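You operate a simulated robot arm through the tools that you are given. There is no shell and no other tool. Be economical: measure what you need, move in short steps, check, and stop when the job is done.

Carry out the task below with a simulated robot arm. There is one attempt and no reset: what you move stays moved.

JOB
The blue strap is too tight: let it off and pull it to 300 N.
Fine: shut the strap cam first; then open cam and side clamp.

The check looks at the end state, three seconds after you hand in, the way a careful person would. Anything else that was tipped, shoved, dropped, spilled or broken makes it a failure.

ROBOT AND FRAMES
A 7-joint arm with a two-finger parallel gripper, fixed in place. Base frame: the origin is at the foot of the arm, x ahead of it, y to its left, z up; the work surface is at about z = 0. Readings come in m, degrees, newtons and seconds.
With the tool pointing down near the work surface it reaches from about 0.24 to 0.62 m from the base axis. Its first joint turns from -66.0 to 66.0 degrees. Payload 2.6 kg.
The TCP is the grasp point between the finger pads, 0.03 m short of the fingertips. In the tool frame z runs along the fingers and y along their closing line. The gripper opens to 0.094 m. The fingers are 0.028 m wide and 0.01 m thick; the gripper's body (0.05 by 0.096 m) begins 0.055 m behind the TCP.
Orientation is that of the tool frame in the base frame, as a unit quaternion [w, x, y, z]. With the fingers straight down and closing along the base's y, the tool's x points along the base's -x, its y along +y and its z along -z.

CONTROLS
- The arm moves only by the tool play_rows. Its argument "deltas" is a list of rows, each an object (a shift or turn left out is 0, a gripper value left out holds the last) with "translation": the shift along the base's x, y, z in m, a list of three; "angular": the turn, a rotation vector about the base's x, y, z in degrees, a list of three; "fingers": the gripper command, from -1 (fully open) to 1 (shut), values between in proportion. In form: [{"translation": [dx, dy, dz], "angular": [ax, ay, az], "fingers": fingers}, ...]. A call has 1 to 8 rows; each row is the pose to reach, as a shift and turn from the pose commanded when the call began. Rows are played at 5 a second. More than 0.05 m and 8.6 degrees between two rows, or a gripper value outside its range, and nothing of the call is played. A pose out of reach is approached as far as the arm can. The call stops where the force on the tool passes 40 N (or 10 N more than at its start, if that is more) or the arm is blocked; 0.2 s more then pass. Each finger travels about 0.072 m/s and halts on what it meets, pressing with about 30 N; the grip force reading is that of the motor and also rises with nothing between the fingers. The clock runs only during rows and for 0.2 s after the last one: add rows that repeat a pose to give the fingers time. The reply holds the time, the measured pose of the TCP, the force on the tool along the base axes, the opening and the grip force, in the units named above and with some noise, with the torque about the TCP (base axes, N m) and any sound that the robot's microphone picked up.
- Cameras (640 x 400 px; columns grow to the right, rows downward): "scene" is fixed at [0.0403, 0.4349, 0.5678]; the picture's right is [-0.73, -0.68, 0.00], its down [-0.36, 0.38, -0.85] and it looks along [0.58, -0.62, -0.52] (base axes); focal length 337 px, centre (320, 200). "wrist" rides on the gripper at [0.076, 0.014, -0.103] in the tool frame; the picture's right is [-0.18, 0.98, 0.00], its down [-0.75, -0.14, -0.64] and it looks along [-0.63, -0.12, 0.77] (tool axes); focal length 243 px, centre (320, 200). There is no depth. A picture from a camera that has moved, and an enlarged one, comes with that camera's place and axes in the base frame and with its lens.
- camera(camera): a new picture of that camera. No time passes.
- inspect(camera, box): a new picture of the part [left, top, right, bottom] of that camera's present view, enlarged. No time passes.
- hand_in(): hands the job in; it is judged then, once.

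Go step by step. Nothing tells you positions but the pictures and the camera data: compare them with the known pose of the tool, close in by small moves and look again before you grip or let go. The budget is 120 turns and 84 pictures, counting those below and the enlarged ones. Unless the task says otherwise, let go and move clear before handing in, and close with one line.

The tools are called after "Request:" by a JSON object that holds its "name" and its "arguments". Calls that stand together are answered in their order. play_rows: Moves the arm, as the interface text tells. Its arguments: {"type":"object","properties":{"deltas":{"type":"array","items":{"type":"object","properties":{"translation":{"type":"array","items":{"type":"number"}},"angular":{"type":"array","items":{"type":"number"}},"fingers":{"type":"number"}}}}},"required":["deltas"]} The other tools are called the same way: camera (camera) takes a picture; inspect (camera, box) takes an enlarged picture of a part of a camera's view; hand_in () hands the job in.

At the start:

```text
t: 0.0
tcp_pos: [0.352, -0.0859, 0.4044]
tcp_rot: [0.0, 0.0, 1.0, 0.0]
contact_force: [-0.6, -0.2, -0.2]
ft_torque: [-0.04, 0.02, 0.02]
grip_width: 0.0942
grasp_force: 0.1
```

scene: 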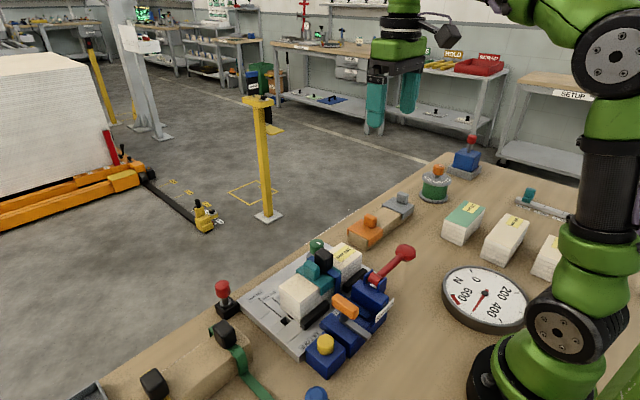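
wrist: 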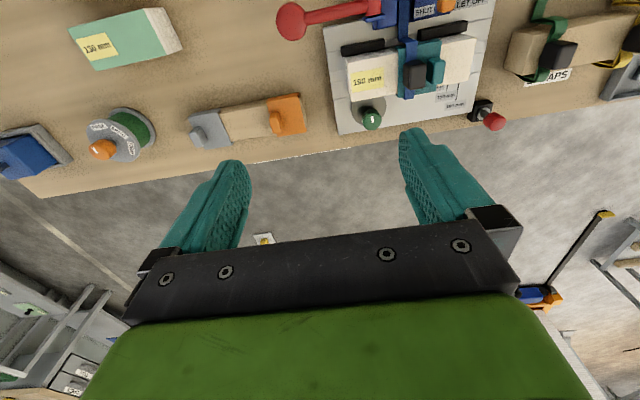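

I see a strap fixture with a red lever, an orange part, a yellow knob and a round dial gauge. I'll enlarge the fixture and the dial first.

Request:
{"name": "inspect", "arguments": {"camera": "scene", "box": [200, 230, 430, 390]}}

Request:
{"name": "inspect", "arguments": {"camera": "wrist", "box": [260, 0, 520, 150]}}

Request:
{"name": "inspect", "arguments": {"camera": "scene", "box": [430, 250, 540, 340]}}

```text
2.50 times, centred on (315, 310) of scene
camera zoom: at [0.0403, 0.4349, 0.5678], right [-0.73, -0.68, 0.0], down [-0.36, 0.38, -0.85], along [0.58, -0.62, -0.52], focal length 843 px, centre (332, -75)
```

zoom: 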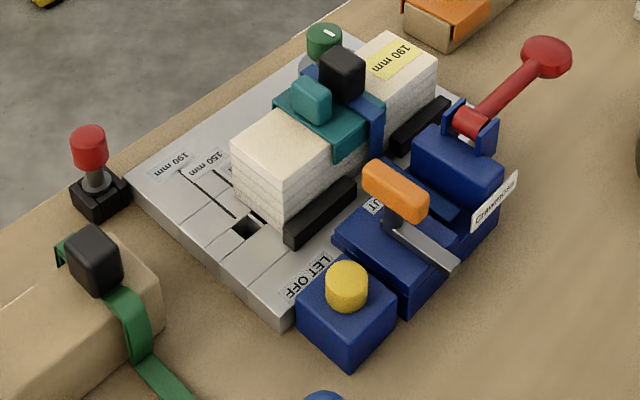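

```text
2.46 times, centred on (390, 75) of wrist
camera zoom: at [0.2762, -0.0718, 0.5077], right [0.18, 0.98, 0.0], down [0.75, -0.14, 0.64], along [0.63, -0.12, -0.77], focal length 597 px, centre (148, 508)
```

zoom: 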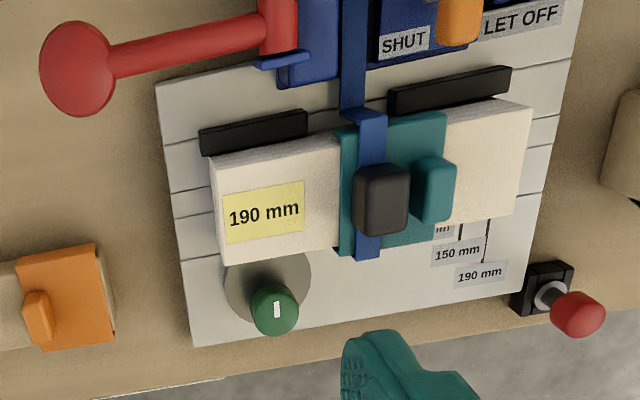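

```text
4.44 times, centred on (485, 295) of scene
camera zoom: at [0.0403, 0.4349, 0.5678], right [-0.73, -0.68, 0.0], down [-0.36, 0.38, -0.85], along [0.58, -0.62, -0.52], focal length 1498 px, centre (-413, -222)
```

zoom: 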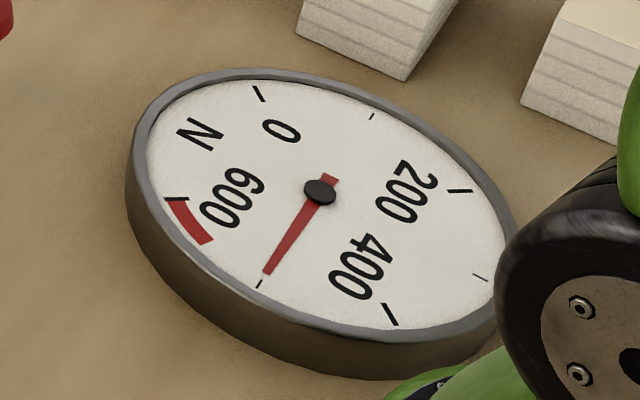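

The dial reads about 490–500 N. I'll tilt the wrist camera so it looks straight down and read the fixture's labels.

Request:
{"name": "play_rows", "arguments": {"deltas": [{"translation": [0, 0.03, 0], "angular": [0, 8, 0]}, {"translation": [0, 0.06, 0], "angular": [0, 16, 0]}, {"translation": [-0.02, 0.09, 0], "angular": [0, 24, 0]}, {"translation": [-0.03, 0.11, 0], "angular": [0, 32, 0]}]}}

Request:
{"name": "camera", "arguments": {"camera": "wrist"}}

```text
t: 1.0
tcp_pos: [0.302, 0.0187, 0.3503]
tcp_rot: [-0.274, 0.0, 0.962, 0.0]
contact_force: [0.6, -0.4, 0.0]
ft_torque: [-0.04, 0.02, 0.0]
grip_width: 0.0942
grasp_force: 0.1
out of reach, approached as far as the arm can: row 3, 4
```

```text
78 pictures are left
camera wrist: at [0.2933, 0.0327, 0.4769], right [0.16, 0.98, -0.1], down [0.98, -0.14, 0.15], along [0.13, -0.12, -0.98], focal length 243 px, centre (320, 200)
```

wrist: 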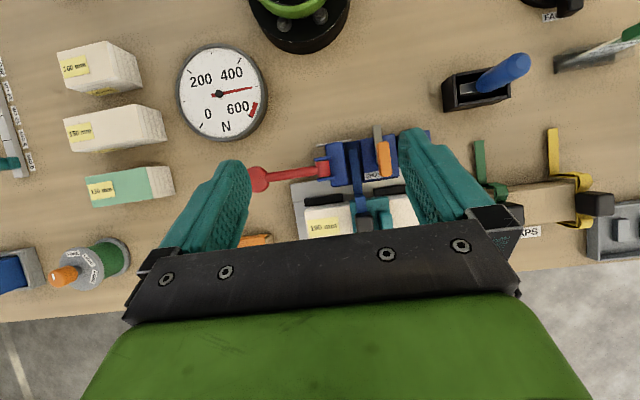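

The gripper partly hides the fixture, but the surroundings are visible. I'll zoom into several areas.

Request:
{"name": "inspect", "arguments": {"camera": "wrist", "box": [240, 120, 440, 245]}}

Request:
{"name": "inspect", "arguments": {"camera": "wrist", "box": [420, 0, 640, 140]}}

Request:
{"name": "inspect", "arguments": {"camera": "wrist", "box": [160, 30, 290, 150]}}

```text
3.20 times, centred on (340, 182) of wrist
camera zoom: at [0.2933, 0.0327, 0.4769], right [0.16, 0.98, -0.1], down [0.98, -0.14, 0.15], along [0.13, -0.12, -0.98], focal length 776 px, centre (256, 256)
```

zoom: 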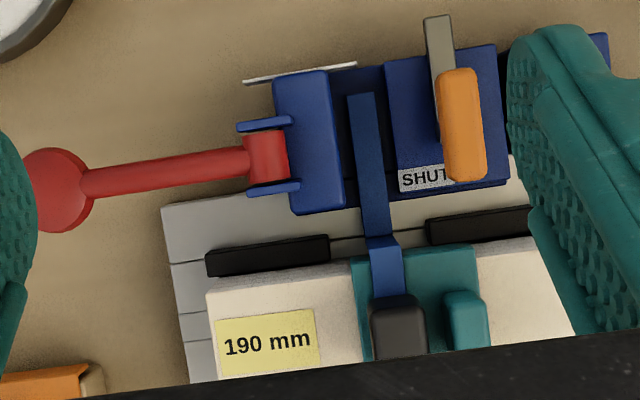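

```text
2.86 times, centred on (530, 70) of wrist
camera zoom: at [0.2933, 0.0327, 0.4769], right [0.16, 0.98, -0.1], down [0.98, -0.14, 0.15], along [0.13, -0.12, -0.98], focal length 693 px, centre (-280, 571)
```

zoom: 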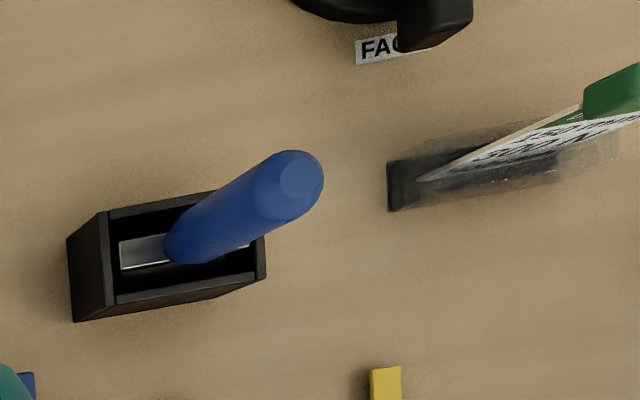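

```text
3.33 times, centred on (225, 90) of wrist
camera zoom: at [0.2933, 0.0327, 0.4769], right [0.16, 0.98, -0.1], down [0.98, -0.14, 0.15], along [0.13, -0.12, -0.98], focal length 809 px, centre (637, 567)
```

zoom: 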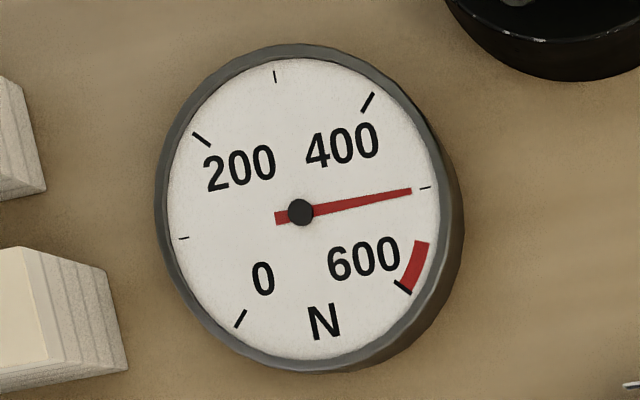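

There is an instruction card standing at the far left of the bench, near (0.17, 0.43). I'll move the camera there to read it.

Request:
{"name": "play_rows", "arguments": {"deltas": [{"translation": [0.01, 0.045, 0]}, {"translation": [0.03, 0.09, 0]}, {"translation": [0.05, 0.13, 0]}, {"translation": [0.07, 0.17, 0]}, {"translation": [0.08, 0.21, 0]}, {"translation": [0.09, 0.25, 0]}, {"translation": [0.09, 0.28, 0]}]}}

Request:
{"name": "camera", "arguments": {"camera": "wrist"}}

```text
t: 2.6
tcp_pos: [0.3338, 0.2718, 0.3188]
tcp_rot: [-0.277, 0.001, 0.961, 0.001]
contact_force: [-0.2, -0.3, -0.5]
ft_torque: [0.02, -0.04, 0.0]
grip_width: 0.0941
grasp_force: 0.0
out of reach, approached as far as the arm can: row 2, 3, 4, 5, 6, 7
```

```text
74 pictures are left
camera wrist: at [0.3249, 0.2862, 0.4465], right [0.16, 0.98, -0.1], down [0.98, -0.14, 0.15], along [0.13, -0.12, -0.98], focal length 243 px, centre (320, 200)
```

wrist: 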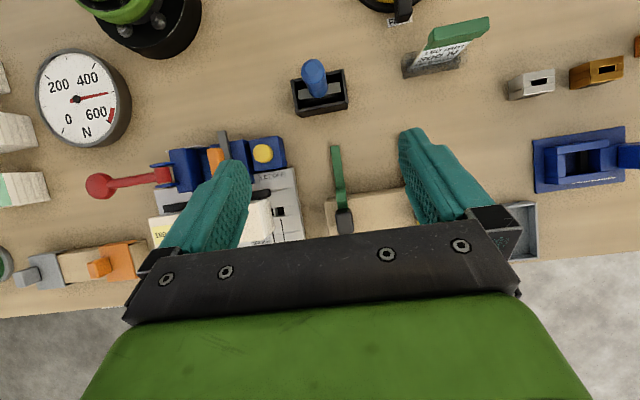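

Request:
{"name": "inspect", "arguments": {"camera": "wrist", "box": [390, 10, 500, 85]}}

Request:
{"name": "inspect", "arguments": {"camera": "wrist", "box": [140, 120, 300, 250]}}

```text
5.33 times, centred on (445, 48) of wrist
camera zoom: at [0.3249, 0.2862, 0.4465], right [0.16, 0.98, -0.1], down [0.98, -0.14, 0.15], along [0.13, -0.12, -0.98], focal length 1294 px, centre (-347, 1013)
```

zoom: 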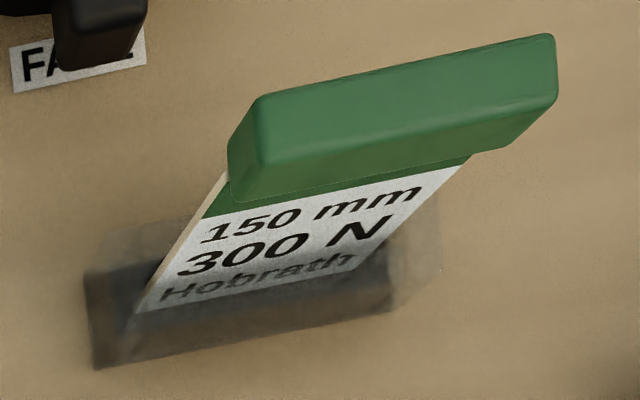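

```text
3.08 times, centred on (220, 185) of wrist
camera zoom: at [0.3249, 0.2862, 0.4465], right [0.16, 0.98, -0.1], down [0.98, -0.14, 0.15], along [0.13, -0.12, -0.98], focal length 746 px, centre (628, 246)
```

zoom: 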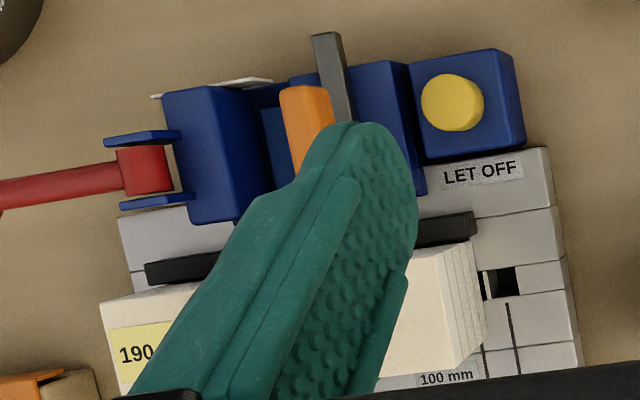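

The card says 150 mm, 300 N, "Hobrath". Next I'll look at the fixture from above with the tool upright.

Request:
{"name": "play_rows", "arguments": {"deltas": [{"translation": [0, -0.04, 0], "angular": [0, -8, 0]}, {"translation": [0, -0.09, 0], "angular": [0, -16, 0]}, {"translation": [0, -0.13, 0], "angular": [0, -24, 0]}, {"translation": [-0.02, -0.17, 0], "angular": [0, -32, 0]}, {"translation": [-0.04, -0.21, 0], "angular": [0, -32, 0]}, {"translation": [-0.06, -0.24, 0], "angular": [0, -32, 0]}]}}

Request:
{"name": "camera", "arguments": {"camera": "wrist"}}

Request:
{"name": "inspect", "arguments": {"camera": "wrist", "box": [220, 20, 420, 145]}}

```text
t: 4.0
tcp_pos: [0.2689, 0.0293, 0.3176]
tcp_rot: [0.0, 0.0, 1.0, 0.001]
contact_force: [0.4, -0.2, 0.1]
ft_torque: [0.0, 0.02, 0.03]
grip_width: 0.0943
grasp_force: 0.0
```

```text
71 pictures are left
camera wrist: at [0.1944, 0.0444, 0.4193], right [0.18, 0.98, 0.0], down [0.75, -0.14, 0.64], along [0.63, -0.12, -0.77], focal length 243 px, centre (320, 200)
```

wrist: 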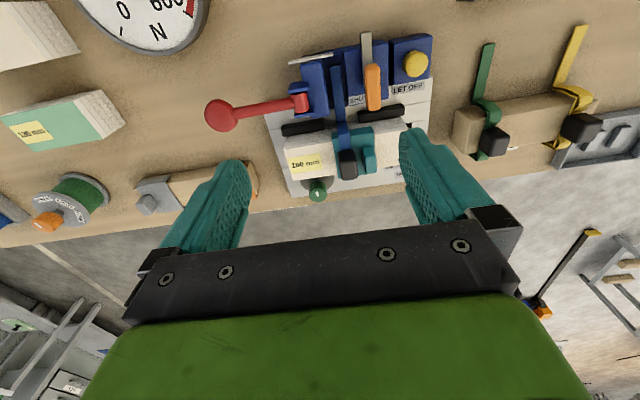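

```text
3.20 times, centred on (320, 82) of wrist
camera zoom: at [0.1944, 0.0444, 0.4193], right [0.18, 0.98, 0.0], down [0.75, -0.14, 0.64], along [0.63, -0.12, -0.77], focal length 776 px, centre (320, 576)
```

zoom: 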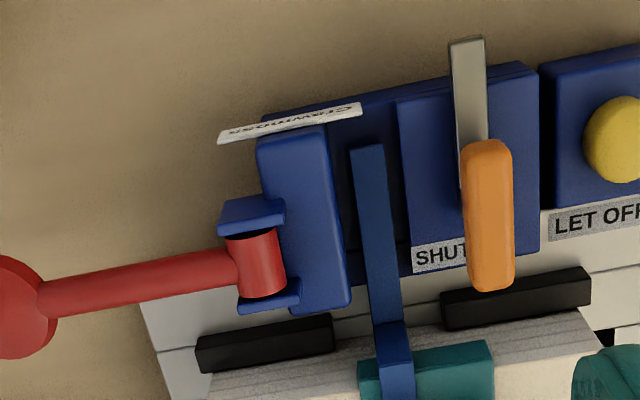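

I'll look at the neighbouring items to work out which parts are "cam" and "side clamp".

Request:
{"name": "inspect", "arguments": {"camera": "scene", "box": [335, 130, 495, 260]}}

Request:
{"name": "inspect", "arguments": {"camera": "wrist", "box": [270, 100, 430, 210]}}

Request:
{"name": "inspect", "arguments": {"camera": "scene", "box": [205, 235, 365, 345]}}

```text
3.08 times, centred on (415, 195) of scene
camera zoom: at [0.0403, 0.4349, 0.5678], right [-0.73, -0.68, 0.0], down [-0.36, 0.38, -0.85], along [0.58, -0.62, -0.52], focal length 1037 px, centre (28, 215)
```

zoom: 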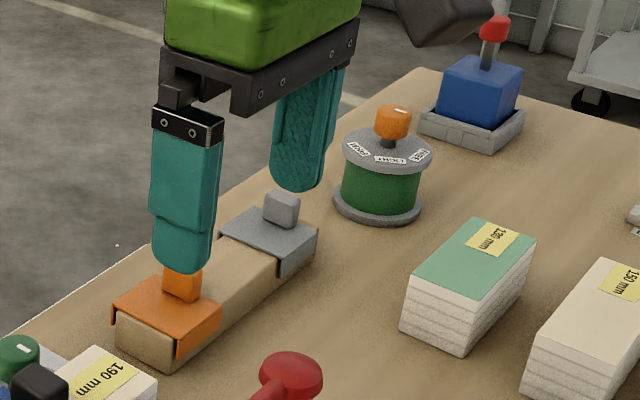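

```text
3.64 times, centred on (350, 155) of wrist
camera zoom: at [0.1944, 0.0444, 0.4193], right [0.18, 0.98, 0.0], down [0.75, -0.14, 0.64], along [0.63, -0.12, -0.77], focal length 882 px, centre (211, 364)
```

zoom: 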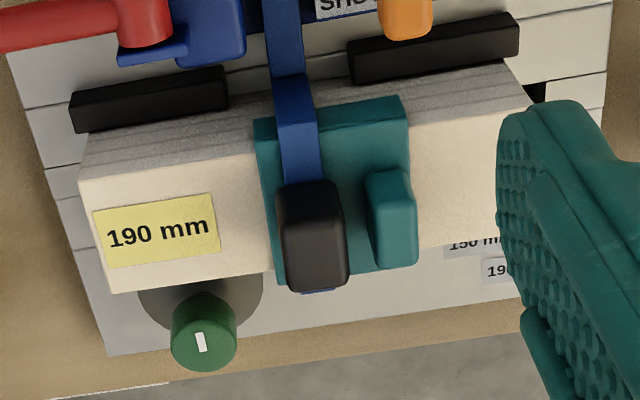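

```text
3.64 times, centred on (285, 290) of scene
camera zoom: at [0.0403, 0.4349, 0.5678], right [-0.73, -0.68, 0.0], down [-0.36, 0.38, -0.85], along [0.58, -0.62, -0.52], focal length 1226 px, centre (447, -127)
```

zoom: 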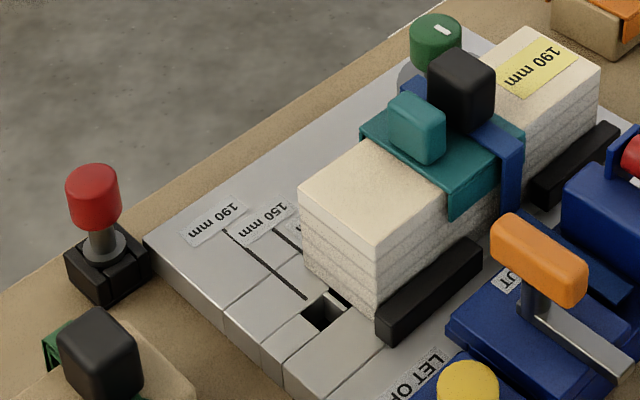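

Next I'll view the red-knobbed device beside the plate and the left end of the block.

Request:
{"name": "play_rows", "arguments": {"deltas": [{"translation": [0.01, 0.04, 0]}, {"translation": [0.02, 0.08, 0]}, {"translation": [0.03, 0.12, 0]}, {"translation": [0.04, 0.15, -0.02]}, {"translation": [0.04, 0.15, -0.05]}]}}

Request:
{"name": "camera", "arguments": {"camera": "wrist"}}

Request:
{"name": "inspect", "arguments": {"camera": "wrist", "box": [120, 30, 380, 190]}}

```text
t: 5.2
tcp_pos: [0.3097, 0.1848, 0.2643]
tcp_rot: [0.0, 0.0, 1.0, 0.0]
contact_force: [-0.5, 0.1, 0.6]
ft_torque: [0.02, 0.01, -0.01]
grip_width: 0.0938
grasp_force: 0.1
```

```text
66 pictures are left
camera wrist: at [0.2355, 0.1989, 0.3668], right [0.18, 0.98, 0.0], down [0.75, -0.14, 0.64], along [0.63, -0.12, -0.77], focal length 243 px, centre (320, 200)
```

wrist: 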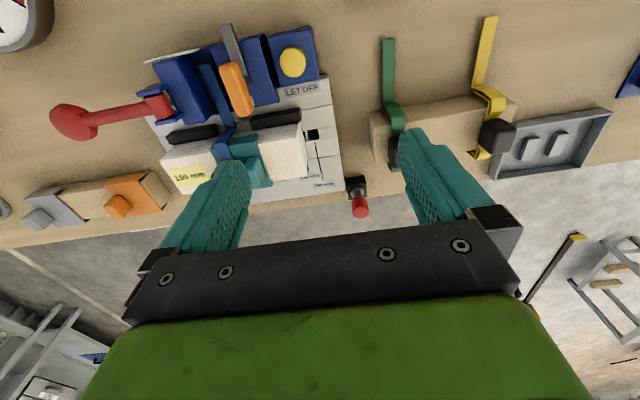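

```text
2.46 times, centred on (250, 110) of wrist
camera zoom: at [0.2355, 0.1989, 0.3668], right [0.18, 0.98, 0.0], down [0.75, -0.14, 0.64], along [0.63, -0.12, -0.77], focal length 597 px, centre (492, 422)
```

zoom: 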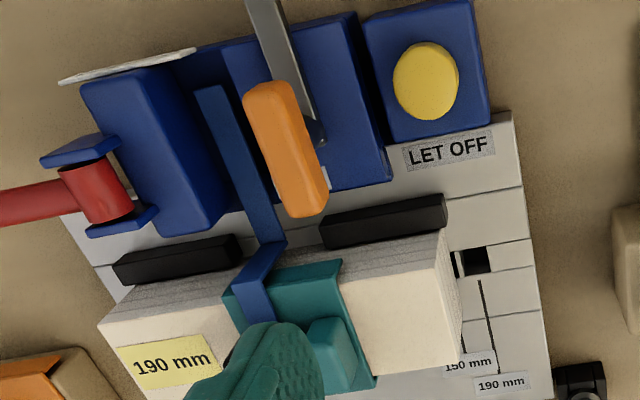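

Request:
{"name": "inspect", "arguments": {"camera": "wrist", "box": [260, 75, 400, 225]}}

Request:
{"name": "inspect", "arguments": {"camera": "scene", "box": [205, 270, 315, 340]}}

Request:
{"name": "inspect", "arguments": {"camera": "scene", "box": [290, 235, 390, 300]}}

```text
2.67 times, centred on (330, 150) of wrist
camera zoom: at [0.2355, 0.1989, 0.3668], right [0.18, 0.98, 0.0], down [0.75, -0.14, 0.64], along [0.63, -0.12, -0.77], focal length 647 px, centre (293, 333)
```

zoom: 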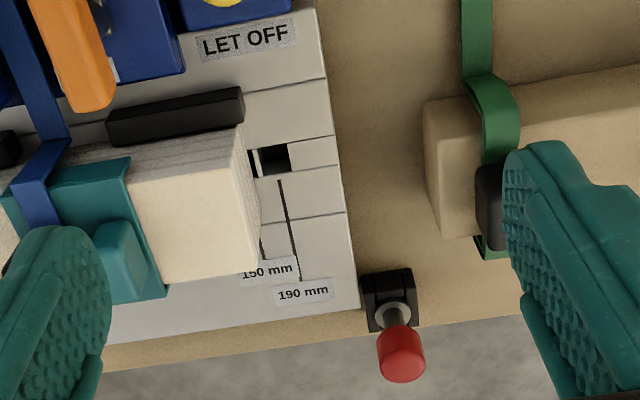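

```text
5.71 times, centred on (260, 305) of scene
camera zoom: at [0.0403, 0.4349, 0.5678], right [-0.73, -0.68, 0.0], down [-0.36, 0.38, -0.85], along [0.58, -0.62, -0.52], focal length 1926 px, centre (663, -400)
```

zoom: 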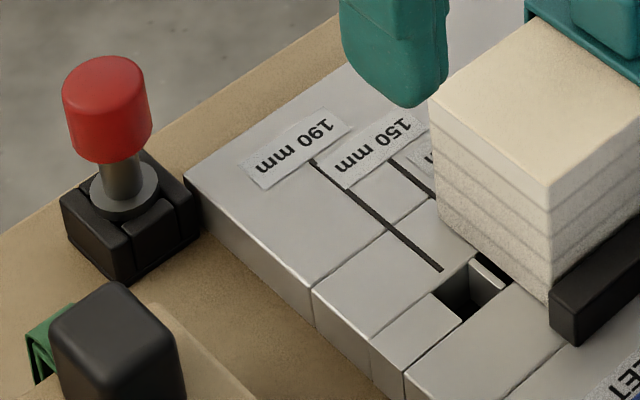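

```text
6.15 times, centred on (340, 268) of scene
camera zoom: at [0.0403, 0.4349, 0.5678], right [-0.73, -0.68, 0.0], down [-0.36, 0.38, -0.85], along [0.58, -0.62, -0.52], focal length 2075 px, centre (197, -215)
```

zoom: 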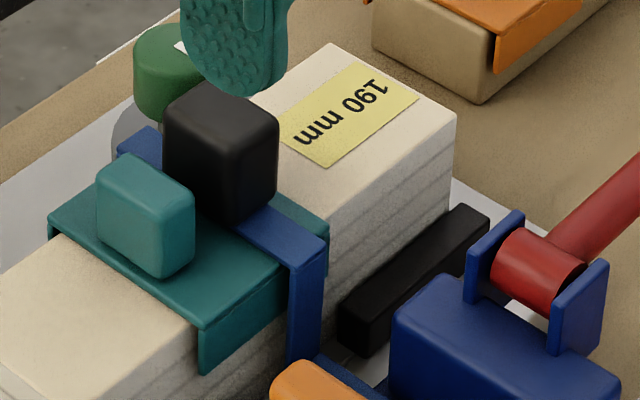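

I'll survey the rest of the bench for labels, since the names of parts matter here.

Request:
{"name": "inspect", "arguments": {"camera": "scene", "box": [500, 170, 600, 230]}}

Request:
{"name": "inspect", "arguments": {"camera": "scene", "box": [60, 300, 340, 400]}}

Request:
{"name": "play_rows", "arguments": {"deltas": [{"translation": [0, -0.04, 0.03], "angular": [0, 8, 0]}, {"translation": [0, -0.08, 0.06], "angular": [0, 16, 0]}, {"translation": [0, -0.12, 0.08], "angular": [0, 24, 0]}, {"translation": [0, -0.16, 0.1], "angular": [0, 32, 0]}, {"translation": [0, -0.21, 0.1], "angular": [0, 36, 0]}, {"translation": [0, -0.26, 0.1], "angular": [0, 36, 0]}, {"translation": [0, -0.31, 0.1], "angular": [0, 36, 0]}]}}

Request:
{"name": "camera", "arguments": {"camera": "wrist"}}

```text
6.40 times, centred on (550, 200) of scene
camera zoom: at [0.0403, 0.4349, 0.5678], right [-0.73, -0.68, 0.0], down [-0.36, 0.38, -0.85], along [0.58, -0.62, -0.52], focal length 2158 px, centre (-1152, 200)
```

zoom: 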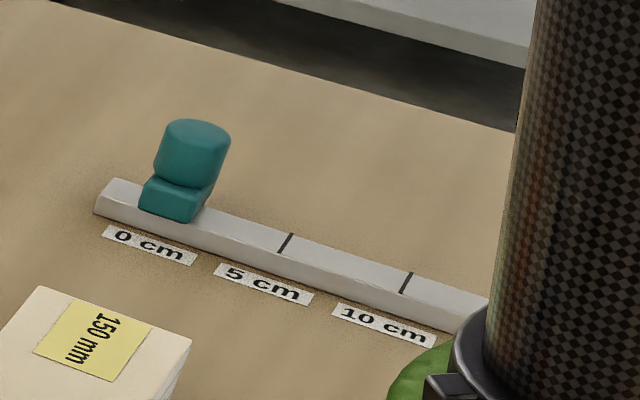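

```text
2.29 times, centred on (200, 350) of scene
camera zoom: at [0.0403, 0.4349, 0.5678], right [-0.73, -0.68, 0.0], down [-0.36, 0.38, -0.85], along [0.58, -0.62, -0.52], focal length 771 px, centre (594, -143)
```

zoom: 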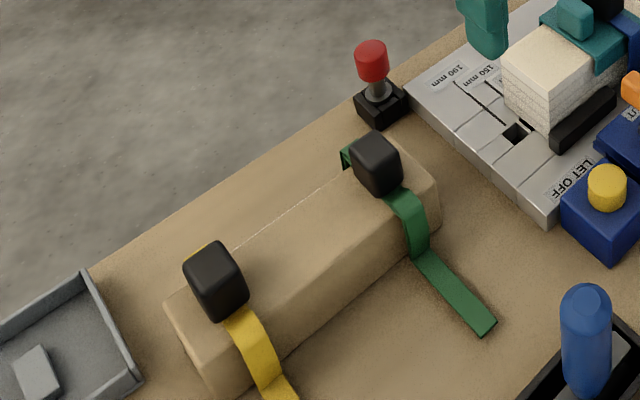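

```text
t: 6.8
tcp_pos: [0.2927, -0.0891, 0.3399]
tcp_rot: [-0.31, -0.002, 0.951, 0.004]
contact_force: [-0.7, -0.3, -0.6]
ft_torque: [0.01, -0.05, -0.05]
grip_width: 0.0941
grasp_force: 0.1
out of reach, approached as far as the arm can: row 4, 5, 6, 7
```

```text
59 pictures are left
camera wrist: at [0.2933, -0.0761, 0.4673], right [0.15, 0.98, -0.1], down [0.99, -0.14, 0.07], along [0.06, -0.11, -0.99], focal length 243 px, centre (320, 200)
```

wrist: 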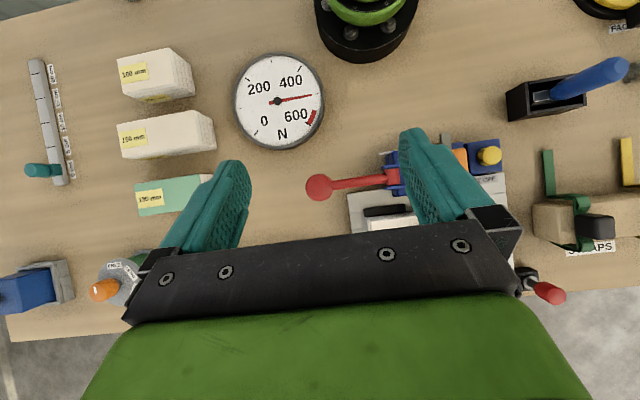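

Request:
{"name": "inspect", "arguments": {"camera": "scene", "box": [410, 150, 460, 190]}}

Request:
{"name": "inspect", "arguments": {"camera": "wrist", "box": [0, 230, 150, 320]}}

```text
10.00 times, centred on (435, 170) of scene
camera zoom: at [0.0403, 0.4349, 0.5678], right [-0.73, -0.68, 0.0], down [-0.36, 0.38, -0.85], along [0.58, -0.62, -0.52], focal length 3371 px, centre (-830, 500)
```

zoom: 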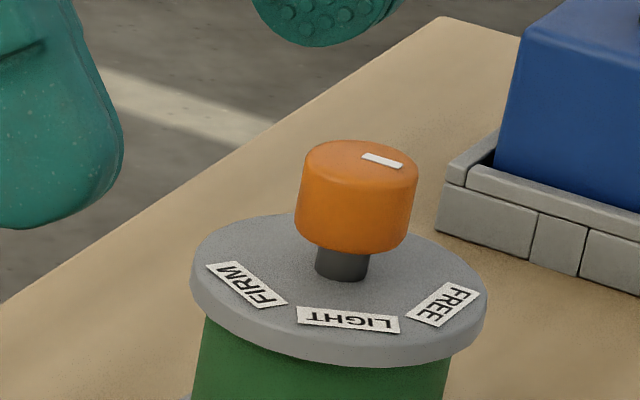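

```text
4.27 times, centred on (75, 275) of wrist
camera zoom: at [0.2933, -0.0761, 0.4673], right [0.15, 0.98, -0.1], down [0.99, -0.14, 0.07], along [0.06, -0.11, -0.99], focal length 1035 px, centre (1365, -120)
```

zoom: 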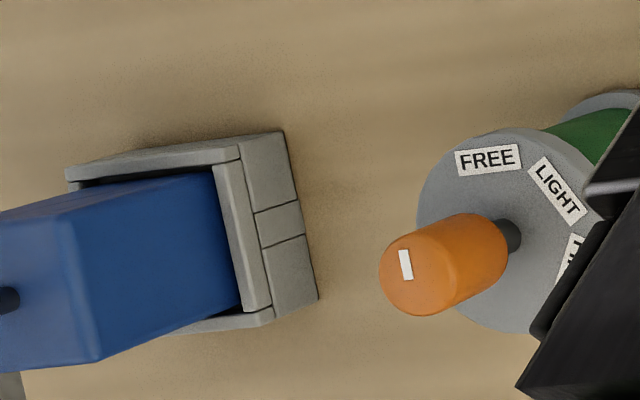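

Those are unrelated parts. I'll take a close look at the red plunger beside the plate, then the green knob.

Request:
{"name": "play_rows", "arguments": {"deltas": [{"translation": [0.02, 0.05, 0], "angular": [0, -8, 0]}, {"translation": [0.04, 0.1, 0], "angular": [0, -16, 0]}, {"translation": [0.06, 0.15, -0.02], "angular": [0, -24, 0]}, {"translation": [0.08, 0.2, -0.05], "angular": [0, -32, 0]}, {"translation": [0.1, 0.25, -0.08], "angular": [0, -36, 0]}, {"translation": [0.12, 0.28, -0.12], "angular": [0, -36, 0]}, {"translation": [0.12, 0.28, -0.15], "angular": [0, -36, 0]}]}}

Request:
{"name": "camera", "arguments": {"camera": "wrist"}}

```text
refused: row 1 steps farther than a row can; nothing moved
```

```text
56 pictures are left
camera wrist: at [0.2933, -0.0761, 0.4673], right [0.15, 0.98, -0.1], down [0.99, -0.14, 0.07], along [0.06, -0.11, -0.99], focal length 243 px, centre (320, 200)
```

wrist: 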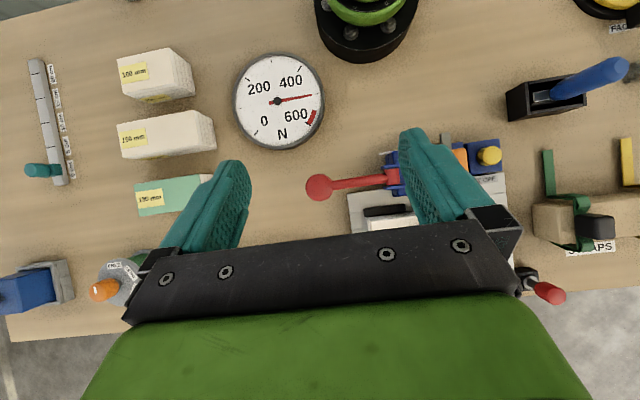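

The row step was too big, so I'll use smaller ones.

Request:
{"name": "play_rows", "arguments": {"deltas": [{"translation": [0.01, 0.04, 0], "angular": [0, -8, 0]}, {"translation": [0.03, 0.08, 0], "angular": [0, -16, 0]}, {"translation": [0.05, 0.12, -0.01], "angular": [0, -24, 0]}, {"translation": [0.06, 0.16, -0.03], "angular": [0, -32, 0]}, {"translation": [0.08, 0.2, -0.05], "angular": [0, -36, 0]}, {"translation": [0.09, 0.24, -0.07], "angular": [0, -36, 0]}, {"translation": [0.1, 0.27, -0.1], "angular": [0, -36, 0]}, {"translation": [0.1, 0.28, -0.14], "angular": [0, -36, 0]}]}}

Request:
{"name": "camera", "arguments": {"camera": "wrist"}}

```text
t: 8.6
tcp_pos: [0.3918, 0.1905, 0.2024]
tcp_rot: [0.0, 0.001, 1.0, -0.001]
contact_force: [-0.1, -0.9, 0.1]
ft_torque: [-0.06, -0.01, -0.01]
grip_width: 0.0941
grasp_force: 0.1
```

```text
55 pictures are left
camera wrist: at [0.3172, 0.2044, 0.3047], right [0.19, 0.98, 0.0], down [0.75, -0.14, 0.64], along [0.63, -0.12, -0.77], focal length 243 px, centre (320, 200)
```

wrist: 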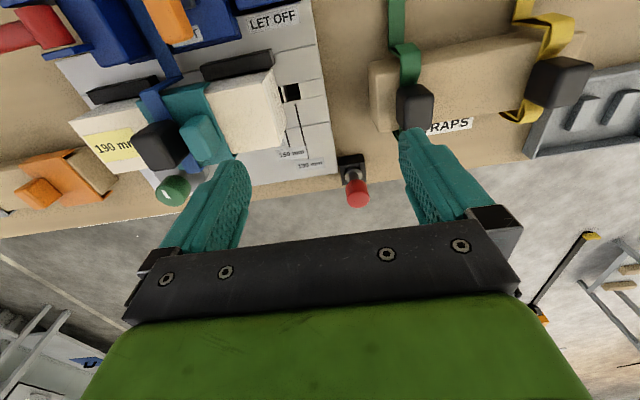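

Request:
{"name": "inspect", "arguments": {"camera": "wrist", "box": [250, 70, 400, 220]}}

Request:
{"name": "inspect", "arguments": {"camera": "wrist", "box": [60, 80, 240, 220]}}

```text
2.67 times, centred on (325, 145) of wrist
camera zoom: at [0.3172, 0.2044, 0.3047], right [0.19, 0.98, 0.0], down [0.75, -0.14, 0.64], along [0.63, -0.12, -0.77], focal length 647 px, centre (307, 347)
```

zoom: 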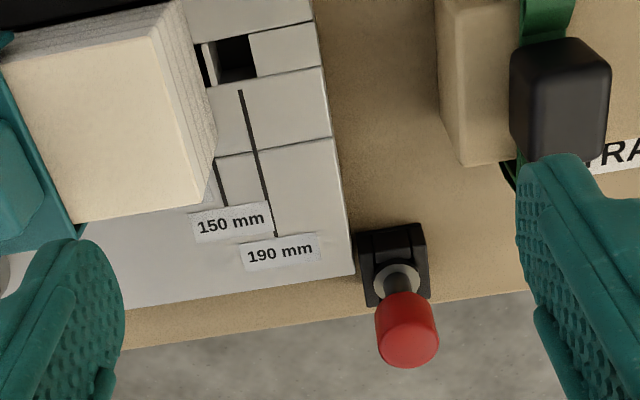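

```text
2.86 times, centred on (150, 150) of wrist
camera zoom: at [0.3172, 0.2044, 0.3047], right [0.19, 0.98, 0.0], down [0.75, -0.14, 0.64], along [0.63, -0.12, -0.77], focal length 693 px, centre (806, 343)
```

zoom: 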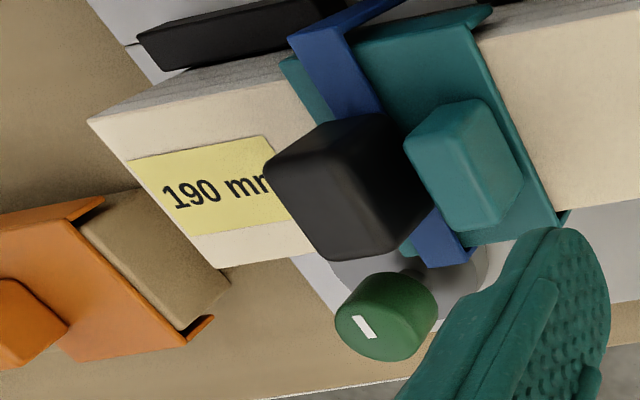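

I need a closer look at the orange strap cam to see how it pivots, so I'm moving in above it.

Request:
{"name": "play_rows", "arguments": {"deltas": [{"translation": [-0.04, -0.03, 0.02]}, {"translation": [-0.08, -0.06, 0.02]}, {"translation": [-0.12, -0.09, 0.0]}, {"translation": [-0.13, -0.105, -0.03]}, {"translation": [-0.13, -0.105, -0.05]}]}}

Request:
{"name": "camera", "arguments": {"camera": "wrist"}}

Request:
{"name": "inspect", "arguments": {"camera": "wrist", "box": [220, 20, 420, 145]}}

```text
refused: row 1 steps farther than a row can; nothing moved
```

```text
52 pictures are left
camera wrist: at [0.3172, 0.2044, 0.3047], right [0.19, 0.98, 0.0], down [0.75, -0.14, 0.64], along [0.63, -0.12, -0.77], focal length 243 px, centre (320, 200)
```

wrist: 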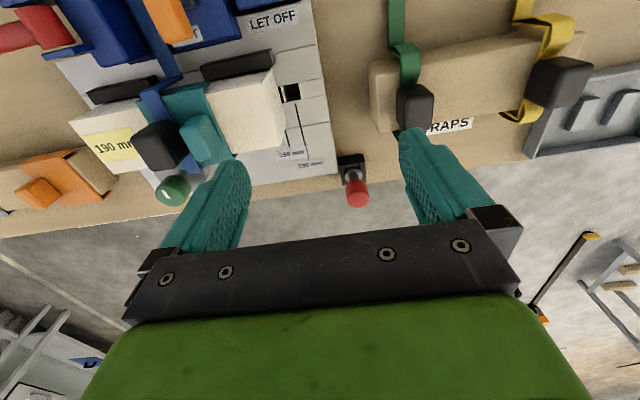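

```text
3.20 times, centred on (320, 82) of wrist
camera zoom: at [0.3172, 0.2044, 0.3047], right [0.19, 0.98, 0.0], down [0.75, -0.14, 0.64], along [0.63, -0.12, -0.77], focal length 776 px, centre (320, 576)
```

zoom: 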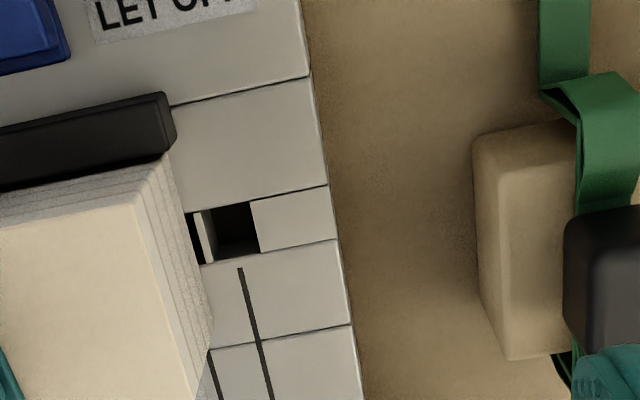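

The red part is a spare stop pin for the square sockets, so it's not the clamp. I'm moving in above the orange cam.

Request:
{"name": "play_rows", "arguments": {"deltas": [{"translation": [-0.03, -0.025, 0.01]}, {"translation": [-0.06, -0.05, 0.02]}, {"translation": [-0.09, -0.075, 0.01]}, {"translation": [-0.12, -0.095, -0.02]}, {"translation": [-0.13, -0.105, -0.05]}]}}

```text
t: 9.8
tcp_pos: [0.2625, 0.0859, 0.1532]
tcp_rot: [0.0, 0.0, 1.0, 0.0]
contact_force: [-0.3, -0.4, -0.1]
ft_torque: [0.01, -0.02, -0.02]
grip_width: 0.0939
grasp_force: 0.1
```

Request:
{"name": "camera", "arguments": {"camera": "wrist"}}

Request:
{"name": "inspect", "arguments": {"camera": "wrist", "box": [220, 0, 440, 140]}}

```text
50 pictures are left
camera wrist: at [0.1884, 0.1003, 0.2559], right [0.18, 0.98, 0.0], down [0.75, -0.14, 0.64], along [0.63, -0.12, -0.77], focal length 243 px, centre (320, 200)
```

wrist: 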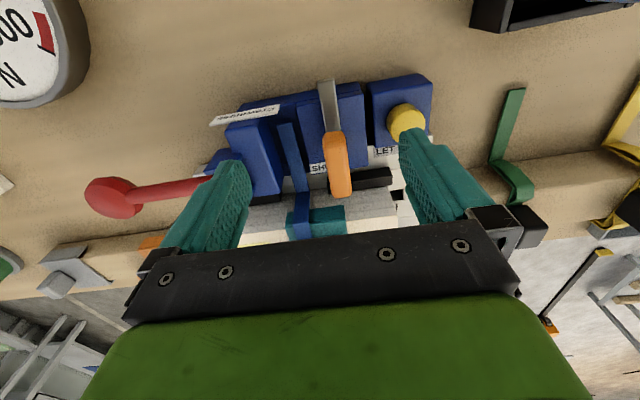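

```text
2.86 times, centred on (330, 70) of wrist
camera zoom: at [0.1884, 0.1003, 0.2559], right [0.18, 0.98, 0.0], down [0.75, -0.14, 0.64], along [0.63, -0.12, -0.77], focal length 693 px, centre (291, 571)
```

zoom: 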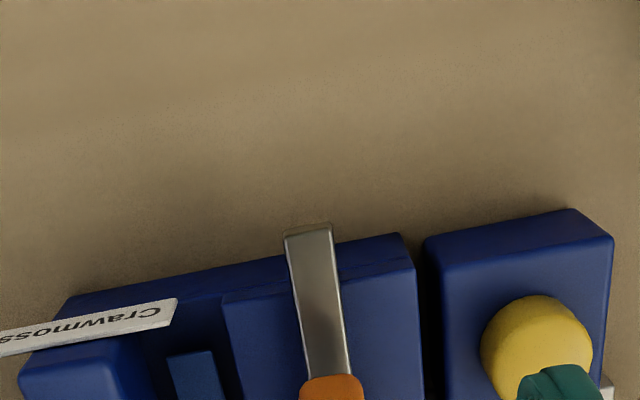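

To see the far side of the block and the green knob, I'll raise the tool and yaw it step by step so the camera looks back.

Request:
{"name": "play_rows", "arguments": {"deltas": [{"translation": [0, 0, 0.04], "angular": [0, 0, 8]}, {"translation": [0.0, 0, 0.08], "angular": [0, 0, 16]}, {"translation": [0.02, 0, 0.11], "angular": [0, 0, 24]}, {"translation": [0.05, 0, 0.13], "angular": [0, 0, 32]}, {"translation": [0.08, 0, 0.13], "angular": [0, 0, 40]}, {"translation": [0.11, 0, 0.13], "angular": [0, 0, 48]}, {"translation": [0.13, 0, 0.13], "angular": [0, 0, 56]}, {"translation": [0.14, 0, 0.13], "angular": [0, 0, 64]}]}}

Request:
{"name": "play_rows", "arguments": {"deltas": [{"angular": [0, 0, 8]}, {"angular": [0, 0, 16]}, {"angular": [0, 0, 24]}, {"angular": [0, 0, 32]}, {"angular": [0, 0, 40]}, {"angular": [0, 0, 48]}, {"angular": [0, 0, 56]}, {"angular": [0, 0, 64]}]}}

```text
t: 11.6
tcp_pos: [0.4026, 0.0887, 0.2851]
tcp_rot: [0.0, -0.53, 0.848, 0.0]
contact_force: [0.2, 1.1, 0.1]
ft_torque: [0.02, 0.01, 0.0]
grip_width: 0.0935
grasp_force: 0.1
```

```text
t: 13.4
tcp_pos: [0.4007, 0.0854, 0.2832]
tcp_rot: [0.0, 0.899, -0.437, 0.0]
contact_force: [-0.1, 0.1, -1.2]
ft_torque: [0.02, 0.0, -0.01]
grip_width: 0.0939
grasp_force: 0.0
```

Request:
{"name": "play_rows", "arguments": {"deltas": [{"translation": [0.03, -0.02, 0], "angular": [0, 0, 8]}, {"translation": [0.06, -0.04, 0], "angular": [0, 0, 16]}, {"translation": [0.08, -0.06, 0], "angular": [0, 0, 24]}, {"translation": [0.09, -0.06, 0], "angular": [0, 0, 32]}, {"translation": [0.1, -0.06, 0], "angular": [0, 0, 40]}, {"translation": [0.1, -0.06, -0.03], "angular": [0, 0, 48]}]}}

Request:
{"name": "camera", "arguments": {"camera": "wrist"}}

Request:
{"name": "inspect", "arguments": {"camera": "wrist", "box": [200, 10, 440, 170]}}

```text
t: 14.8
tcp_pos: [0.4704, -0.0174, 0.2557]
tcp_rot: [-0.024, 0.99, -0.14, 0.01]
contact_force: [-1.9, 1.6, 0.1]
ft_torque: [-0.11, -0.04, 0.02]
grip_width: 0.0938
grasp_force: 0.0
out of reach, approached as far as the arm can: row 4, 5, 6
```

```text
48 pictures are left
camera wrist: at [0.5384, -0.0568, 0.3581], right [-0.45, -0.89, -0.05], down [-0.7, 0.31, 0.64], along [-0.55, 0.32, -0.77], focal length 243 px, centre (320, 200)
```

wrist: 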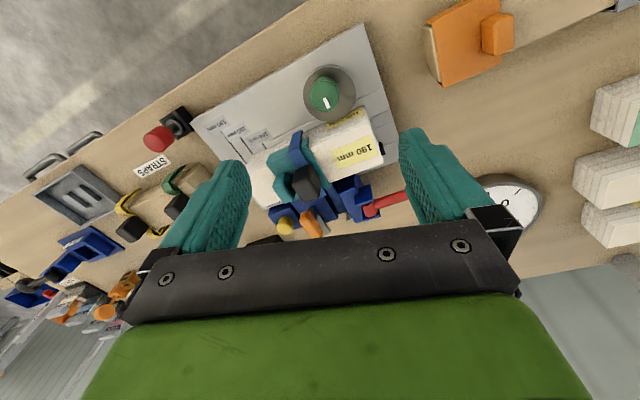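

```text
2.50 times, centred on (320, 90) of wrist
camera zoom: at [0.5384, -0.0568, 0.3581], right [-0.45, -0.89, -0.05], down [-0.7, 0.31, 0.64], along [-0.55, 0.32, -0.77], focal length 606 px, centre (320, 475)
```

zoom: 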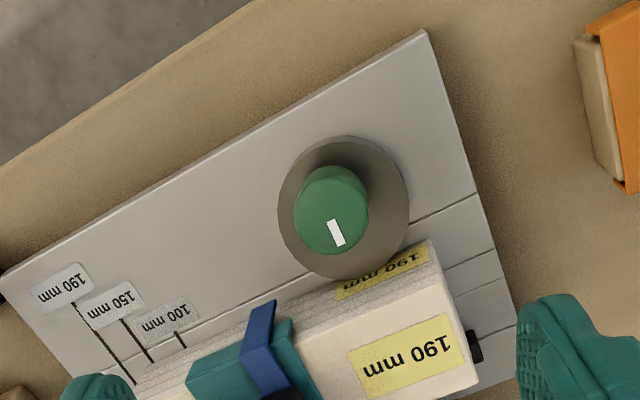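

The green cam disc sits against the block. I'll shift left to see the block's +y end from this side.

Request:
{"name": "play_rows", "arguments": {"deltas": [{"translation": [-0.02, 0.04, 0]}, {"translation": [-0.03, 0.08, 0]}, {"translation": [-0.04, 0.12, 0]}, {"translation": [-0.05, 0.16, 0]}, {"translation": [-0.05, 0.2, 0]}]}}

Request:
{"name": "camera", "arguments": {"camera": "wrist"}}

Request:
{"name": "inspect", "arguments": {"camera": "wrist", "box": [240, 30, 440, 155]}}

```text
t: 16.0
tcp_pos: [0.4189, 0.1808, 0.2562]
tcp_rot: [-0.022, 0.99, -0.14, 0.011]
contact_force: [1.5, -0.2, 0.2]
ft_torque: [0.0, 0.02, -0.01]
grip_width: 0.094
grasp_force: 0.1
```

```text
46 pictures are left
camera wrist: at [0.4874, 0.1413, 0.359], right [-0.45, -0.89, -0.05], down [-0.7, 0.32, 0.64], along [-0.55, 0.32, -0.77], focal length 243 px, centre (320, 200)
```

wrist: 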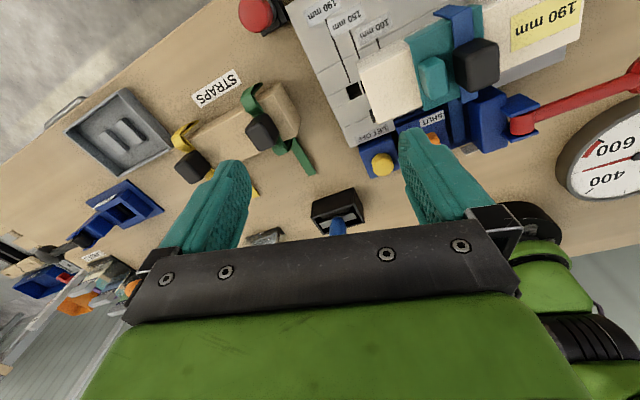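

```text
3.20 times, centred on (340, 92) of wrist
camera zoom: at [0.4874, 0.1413, 0.359], right [-0.45, -0.89, -0.05], down [-0.7, 0.32, 0.64], along [-0.55, 0.32, -0.77], focal length 776 px, centre (256, 544)
```

zoom: 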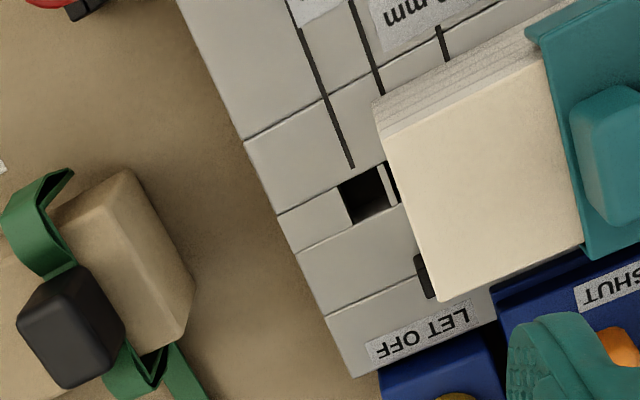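

The block's end has no clamp engaged; only the green cam holds it. I'll yaw back and go above the yellow LET OFF button with the fingers shut.

Request:
{"name": "play_rows", "arguments": {"deltas": [{"translation": [-0.02, -0.01, 0], "angular": [0, 0, -8]}, {"translation": [-0.04, -0.02, 0], "angular": [0, 0, -16]}, {"translation": [-0.06, -0.03, 0], "angular": [0, 0, -24]}, {"translation": [-0.08, -0.04, 0], "angular": [0, 0, -32]}, {"translation": [-0.1, -0.05, 0], "angular": [0, 0, -40]}, {"translation": [-0.12, -0.06, 0], "angular": [0, 0, -48]}, {"translation": [-0.14, -0.069, 0], "angular": [0, 0, -56]}, {"translation": [-0.165, -0.069, 0], "angular": [0, 0, -64]}]}}

Request:
{"name": "play_rows", "arguments": {"deltas": [{"angular": [0, 0, -8]}, {"angular": [0, 0, -16]}, {"angular": [0, 0, -24]}, {"angular": [0, 0, -32]}, {"angular": [0, 0, -40]}, {"angular": [0, 0, -48]}, {"angular": [0, 0, -56]}, {"angular": [0, 0, -64]}]}}

Request:
{"name": "play_rows", "arguments": {"deltas": [{"angular": [0, 0, -8], "fingers": 1}, {"angular": [0, 0, -16]}, {"angular": [0, 0, -24]}, {"angular": [0, 0, -32]}, {"angular": [0, 0, -40]}, {"angular": [0, 0, -48]}]}}

```text
t: 17.8
tcp_pos: [0.2537, 0.1098, 0.2557]
tcp_rot: [-0.013, 0.764, -0.644, 0.021]
contact_force: [-0.4, -0.4, -0.2]
ft_torque: [0.03, 0.02, 0.01]
grip_width: 0.0939
grasp_force: 0.1
```

```text
t: 19.6
tcp_pos: [0.2551, 0.1129, 0.2559]
tcp_rot: [0.0, -0.306, 0.952, -0.025]
contact_force: [-0.4, -0.2, 0.4]
ft_torque: [-0.01, 0.0, 0.02]
grip_width: 0.0942
grasp_force: 0.1
```

```text
t: 21.0
tcp_pos: [0.257, 0.1108, 0.2546]
tcp_rot: [-0.009, 0.108, 0.994, -0.024]
contact_force: [0.6, -0.3, -0.3]
ft_torque: [0.08, -0.05, 0.0]
grip_width: 0.0
grasp_force: 30.3
```

I'm correcting the leftover tilt and yaw and moving above the button.

Request:
{"name": "play_rows", "arguments": {"deltas": [{"translation": [0.01, 0.023, -0.02], "angular": [1.4, -0.5, 6.2]}, {"translation": [0.028, 0.046, -0.05], "angular": [2.75, -1, 12.4]}, {"translation": [0.028, 0.046, -0.09], "angular": [2.75, -1, 12.4]}]}}

Request:
{"name": "camera", "arguments": {"camera": "wrist"}}

Request:
{"name": "camera", "arguments": {"camera": "scene"}}

```text
t: 21.8
tcp_pos: [0.2818, 0.1584, 0.1632]
tcp_rot: [-0.001, -0.003, 1.0, 0.0]
contact_force: [0.1, -0.9, 0.0]
ft_torque: [0.03, 0.0, 0.02]
grip_width: 0.0
grasp_force: 30.4
```

```text
44 pictures are left
camera wrist: at [0.2073, 0.1719, 0.267], right [0.18, 0.98, 0.0], down [0.75, -0.14, 0.64], along [0.63, -0.11, -0.77], focal length 243 px, centre (320, 200)
```

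wrist: 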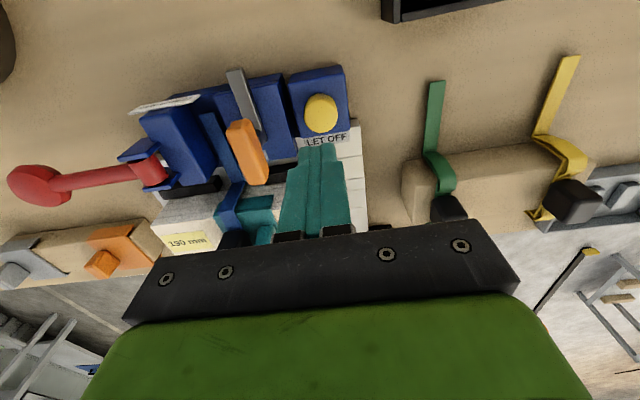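

```text
43 pictures are left
```

scene: 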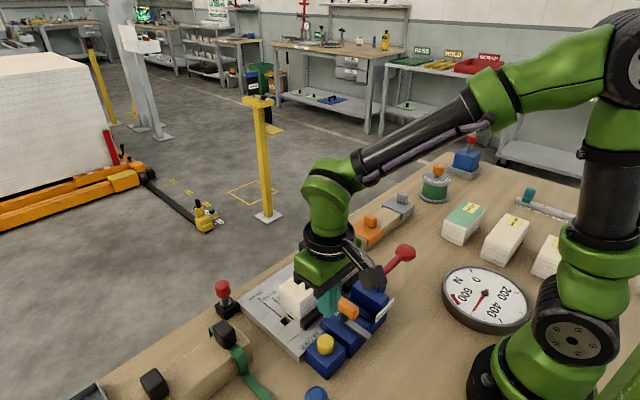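

Button confirmed at about (0.285, 0.158). I'm descending onto it gently.

Request:
{"name": "play_rows", "arguments": {"deltas": [{"translation": [0.003, 0, -0.035]}, {"translation": [0.003, 0, -0.06]}, {"translation": [0.003, 0, -0.07]}, {"translation": [0.003, 0, -0.074]}, {"translation": [0.003, 0, -0.077]}]}}

Request:
{"name": "inspect", "arguments": {"camera": "scene", "box": [290, 250, 540, 390]}}

```text
t: 23.0
tcp_pos: [0.2879, 0.1574, 0.0867]
tcp_rot: [0.0, -0.003, 1.0, 0.0]
contact_force: [-0.7, 0.6, 1.5]
ft_torque: [0.02, -0.01, 0.01]
grip_width: 0.0
grasp_force: 30.1
```

```text
2.56 times, centred on (415, 320) of scene
camera zoom: at [0.0403, 0.4349, 0.5678], right [-0.73, -0.68, 0.0], down [-0.36, 0.38, -0.85], along [0.58, -0.62, -0.52], focal length 863 px, centre (77, -107)
```

zoom: 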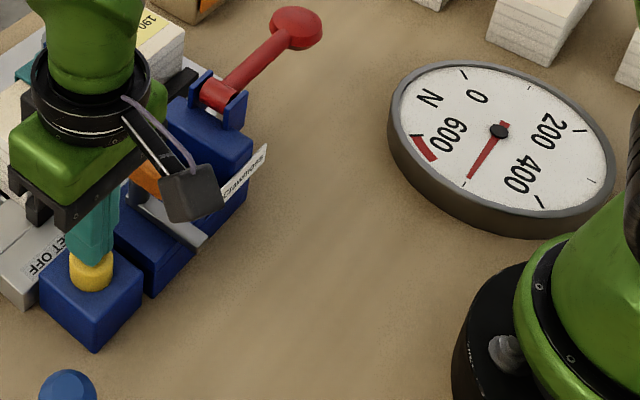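

Request:
{"name": "play_rows", "arguments": {"deltas": [{"translation": [0, 0, -0.002]}, {"translation": [0, 0, -0.004]}, {"translation": [0, 0, -0.006]}]}}

Request:
{"name": "inspect", "arguments": {"camera": "scene", "box": [290, 250, 540, 390]}}

```text
t: 23.8
tcp_pos: [0.2874, 0.1576, 0.0812]
tcp_rot: [0.0, -0.003, 1.0, 0.001]
contact_force: [1.5, 0.3, 4.6]
ft_torque: [-0.01, -0.05, -0.02]
grip_width: 0.0
grasp_force: 29.6
```

```text
2.56 times, centred on (415, 320) of scene
camera zoom: at [0.0403, 0.4349, 0.5678], right [-0.73, -0.68, 0.0], down [-0.36, 0.38, -0.85], along [0.58, -0.62, -0.52], focal length 863 px, centre (77, -107)
```

zoom: 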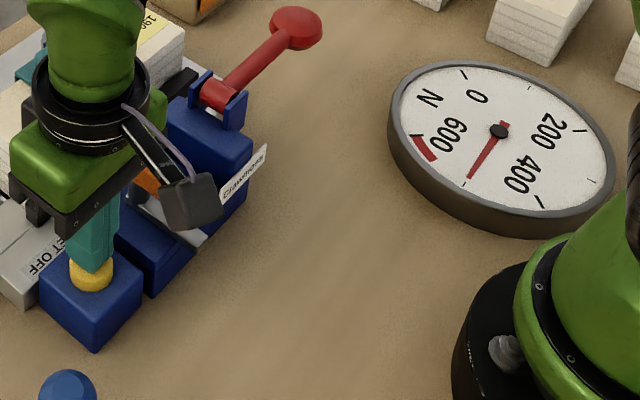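

The button travels but nothing has released yet; I'll press further.

Request:
{"name": "play_rows", "arguments": {"deltas": [{"translation": [0, 0, -0.002]}, {"translation": [0, 0, -0.004]}, {"translation": [0, 0, -0.006]}, {"translation": [0, 0, -0.006]}]}}

Request:
{"name": "inspect", "arguments": {"camera": "scene", "box": [290, 250, 540, 390]}}

```text
t: 24.8
tcp_pos: [0.2875, 0.1577, 0.075]
tcp_rot: [-0.001, -0.001, 1.0, 0.0]
contact_force: [-6.3, -3.8, 20.7]
ft_torque: [-0.12, 0.22, 0.02]
grip_width: 0.0
grasp_force: 29.9
```

```text
2.56 times, centred on (415, 320) of scene
camera zoom: at [0.0402, 0.4348, 0.5678], right [-0.73, -0.68, 0.0], down [-0.36, 0.38, -0.85], along [0.58, -0.62, -0.52], focal length 863 px, centre (77, -107)
```

zoom: 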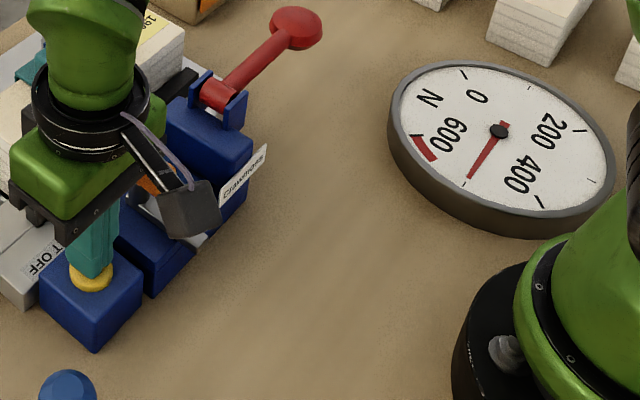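

The button is bottomed at 20 N with no change, so the strap cam must be shut and holding. I'll back off and look at the orange grip from above before gripping it.

Request:
{"name": "play_rows", "arguments": {"deltas": [{"translation": [0, 0, 0.03]}, {"translation": [0, 0, 0.07]}, {"translation": [0.005, -0.032, 0.075], "fingers": -0.1}, {"translation": [0.01, -0.064, 0.075]}, {"translation": [0.01, -0.064, 0.065]}]}}

Request:
{"name": "camera", "arguments": {"camera": "wrist"}}

```text
t: 26.0
tcp_pos: [0.298, 0.0944, 0.1408]
tcp_rot: [-0.001, -0.002, 1.0, 0.0]
contact_force: [0.0, 0.9, 0.2]
ft_torque: [0.0, -0.01, -0.04]
grip_width: 0.0518
grasp_force: 0.1
```

```text
39 pictures are left
camera wrist: at [0.2234, 0.1084, 0.2442], right [0.18, 0.98, 0.0], down [0.76, -0.14, 0.64], along [0.63, -0.11, -0.77], focal length 243 px, centre (320, 200)
```

wrist: 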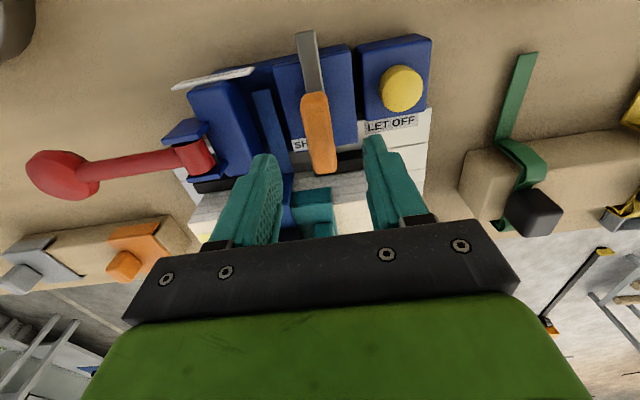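

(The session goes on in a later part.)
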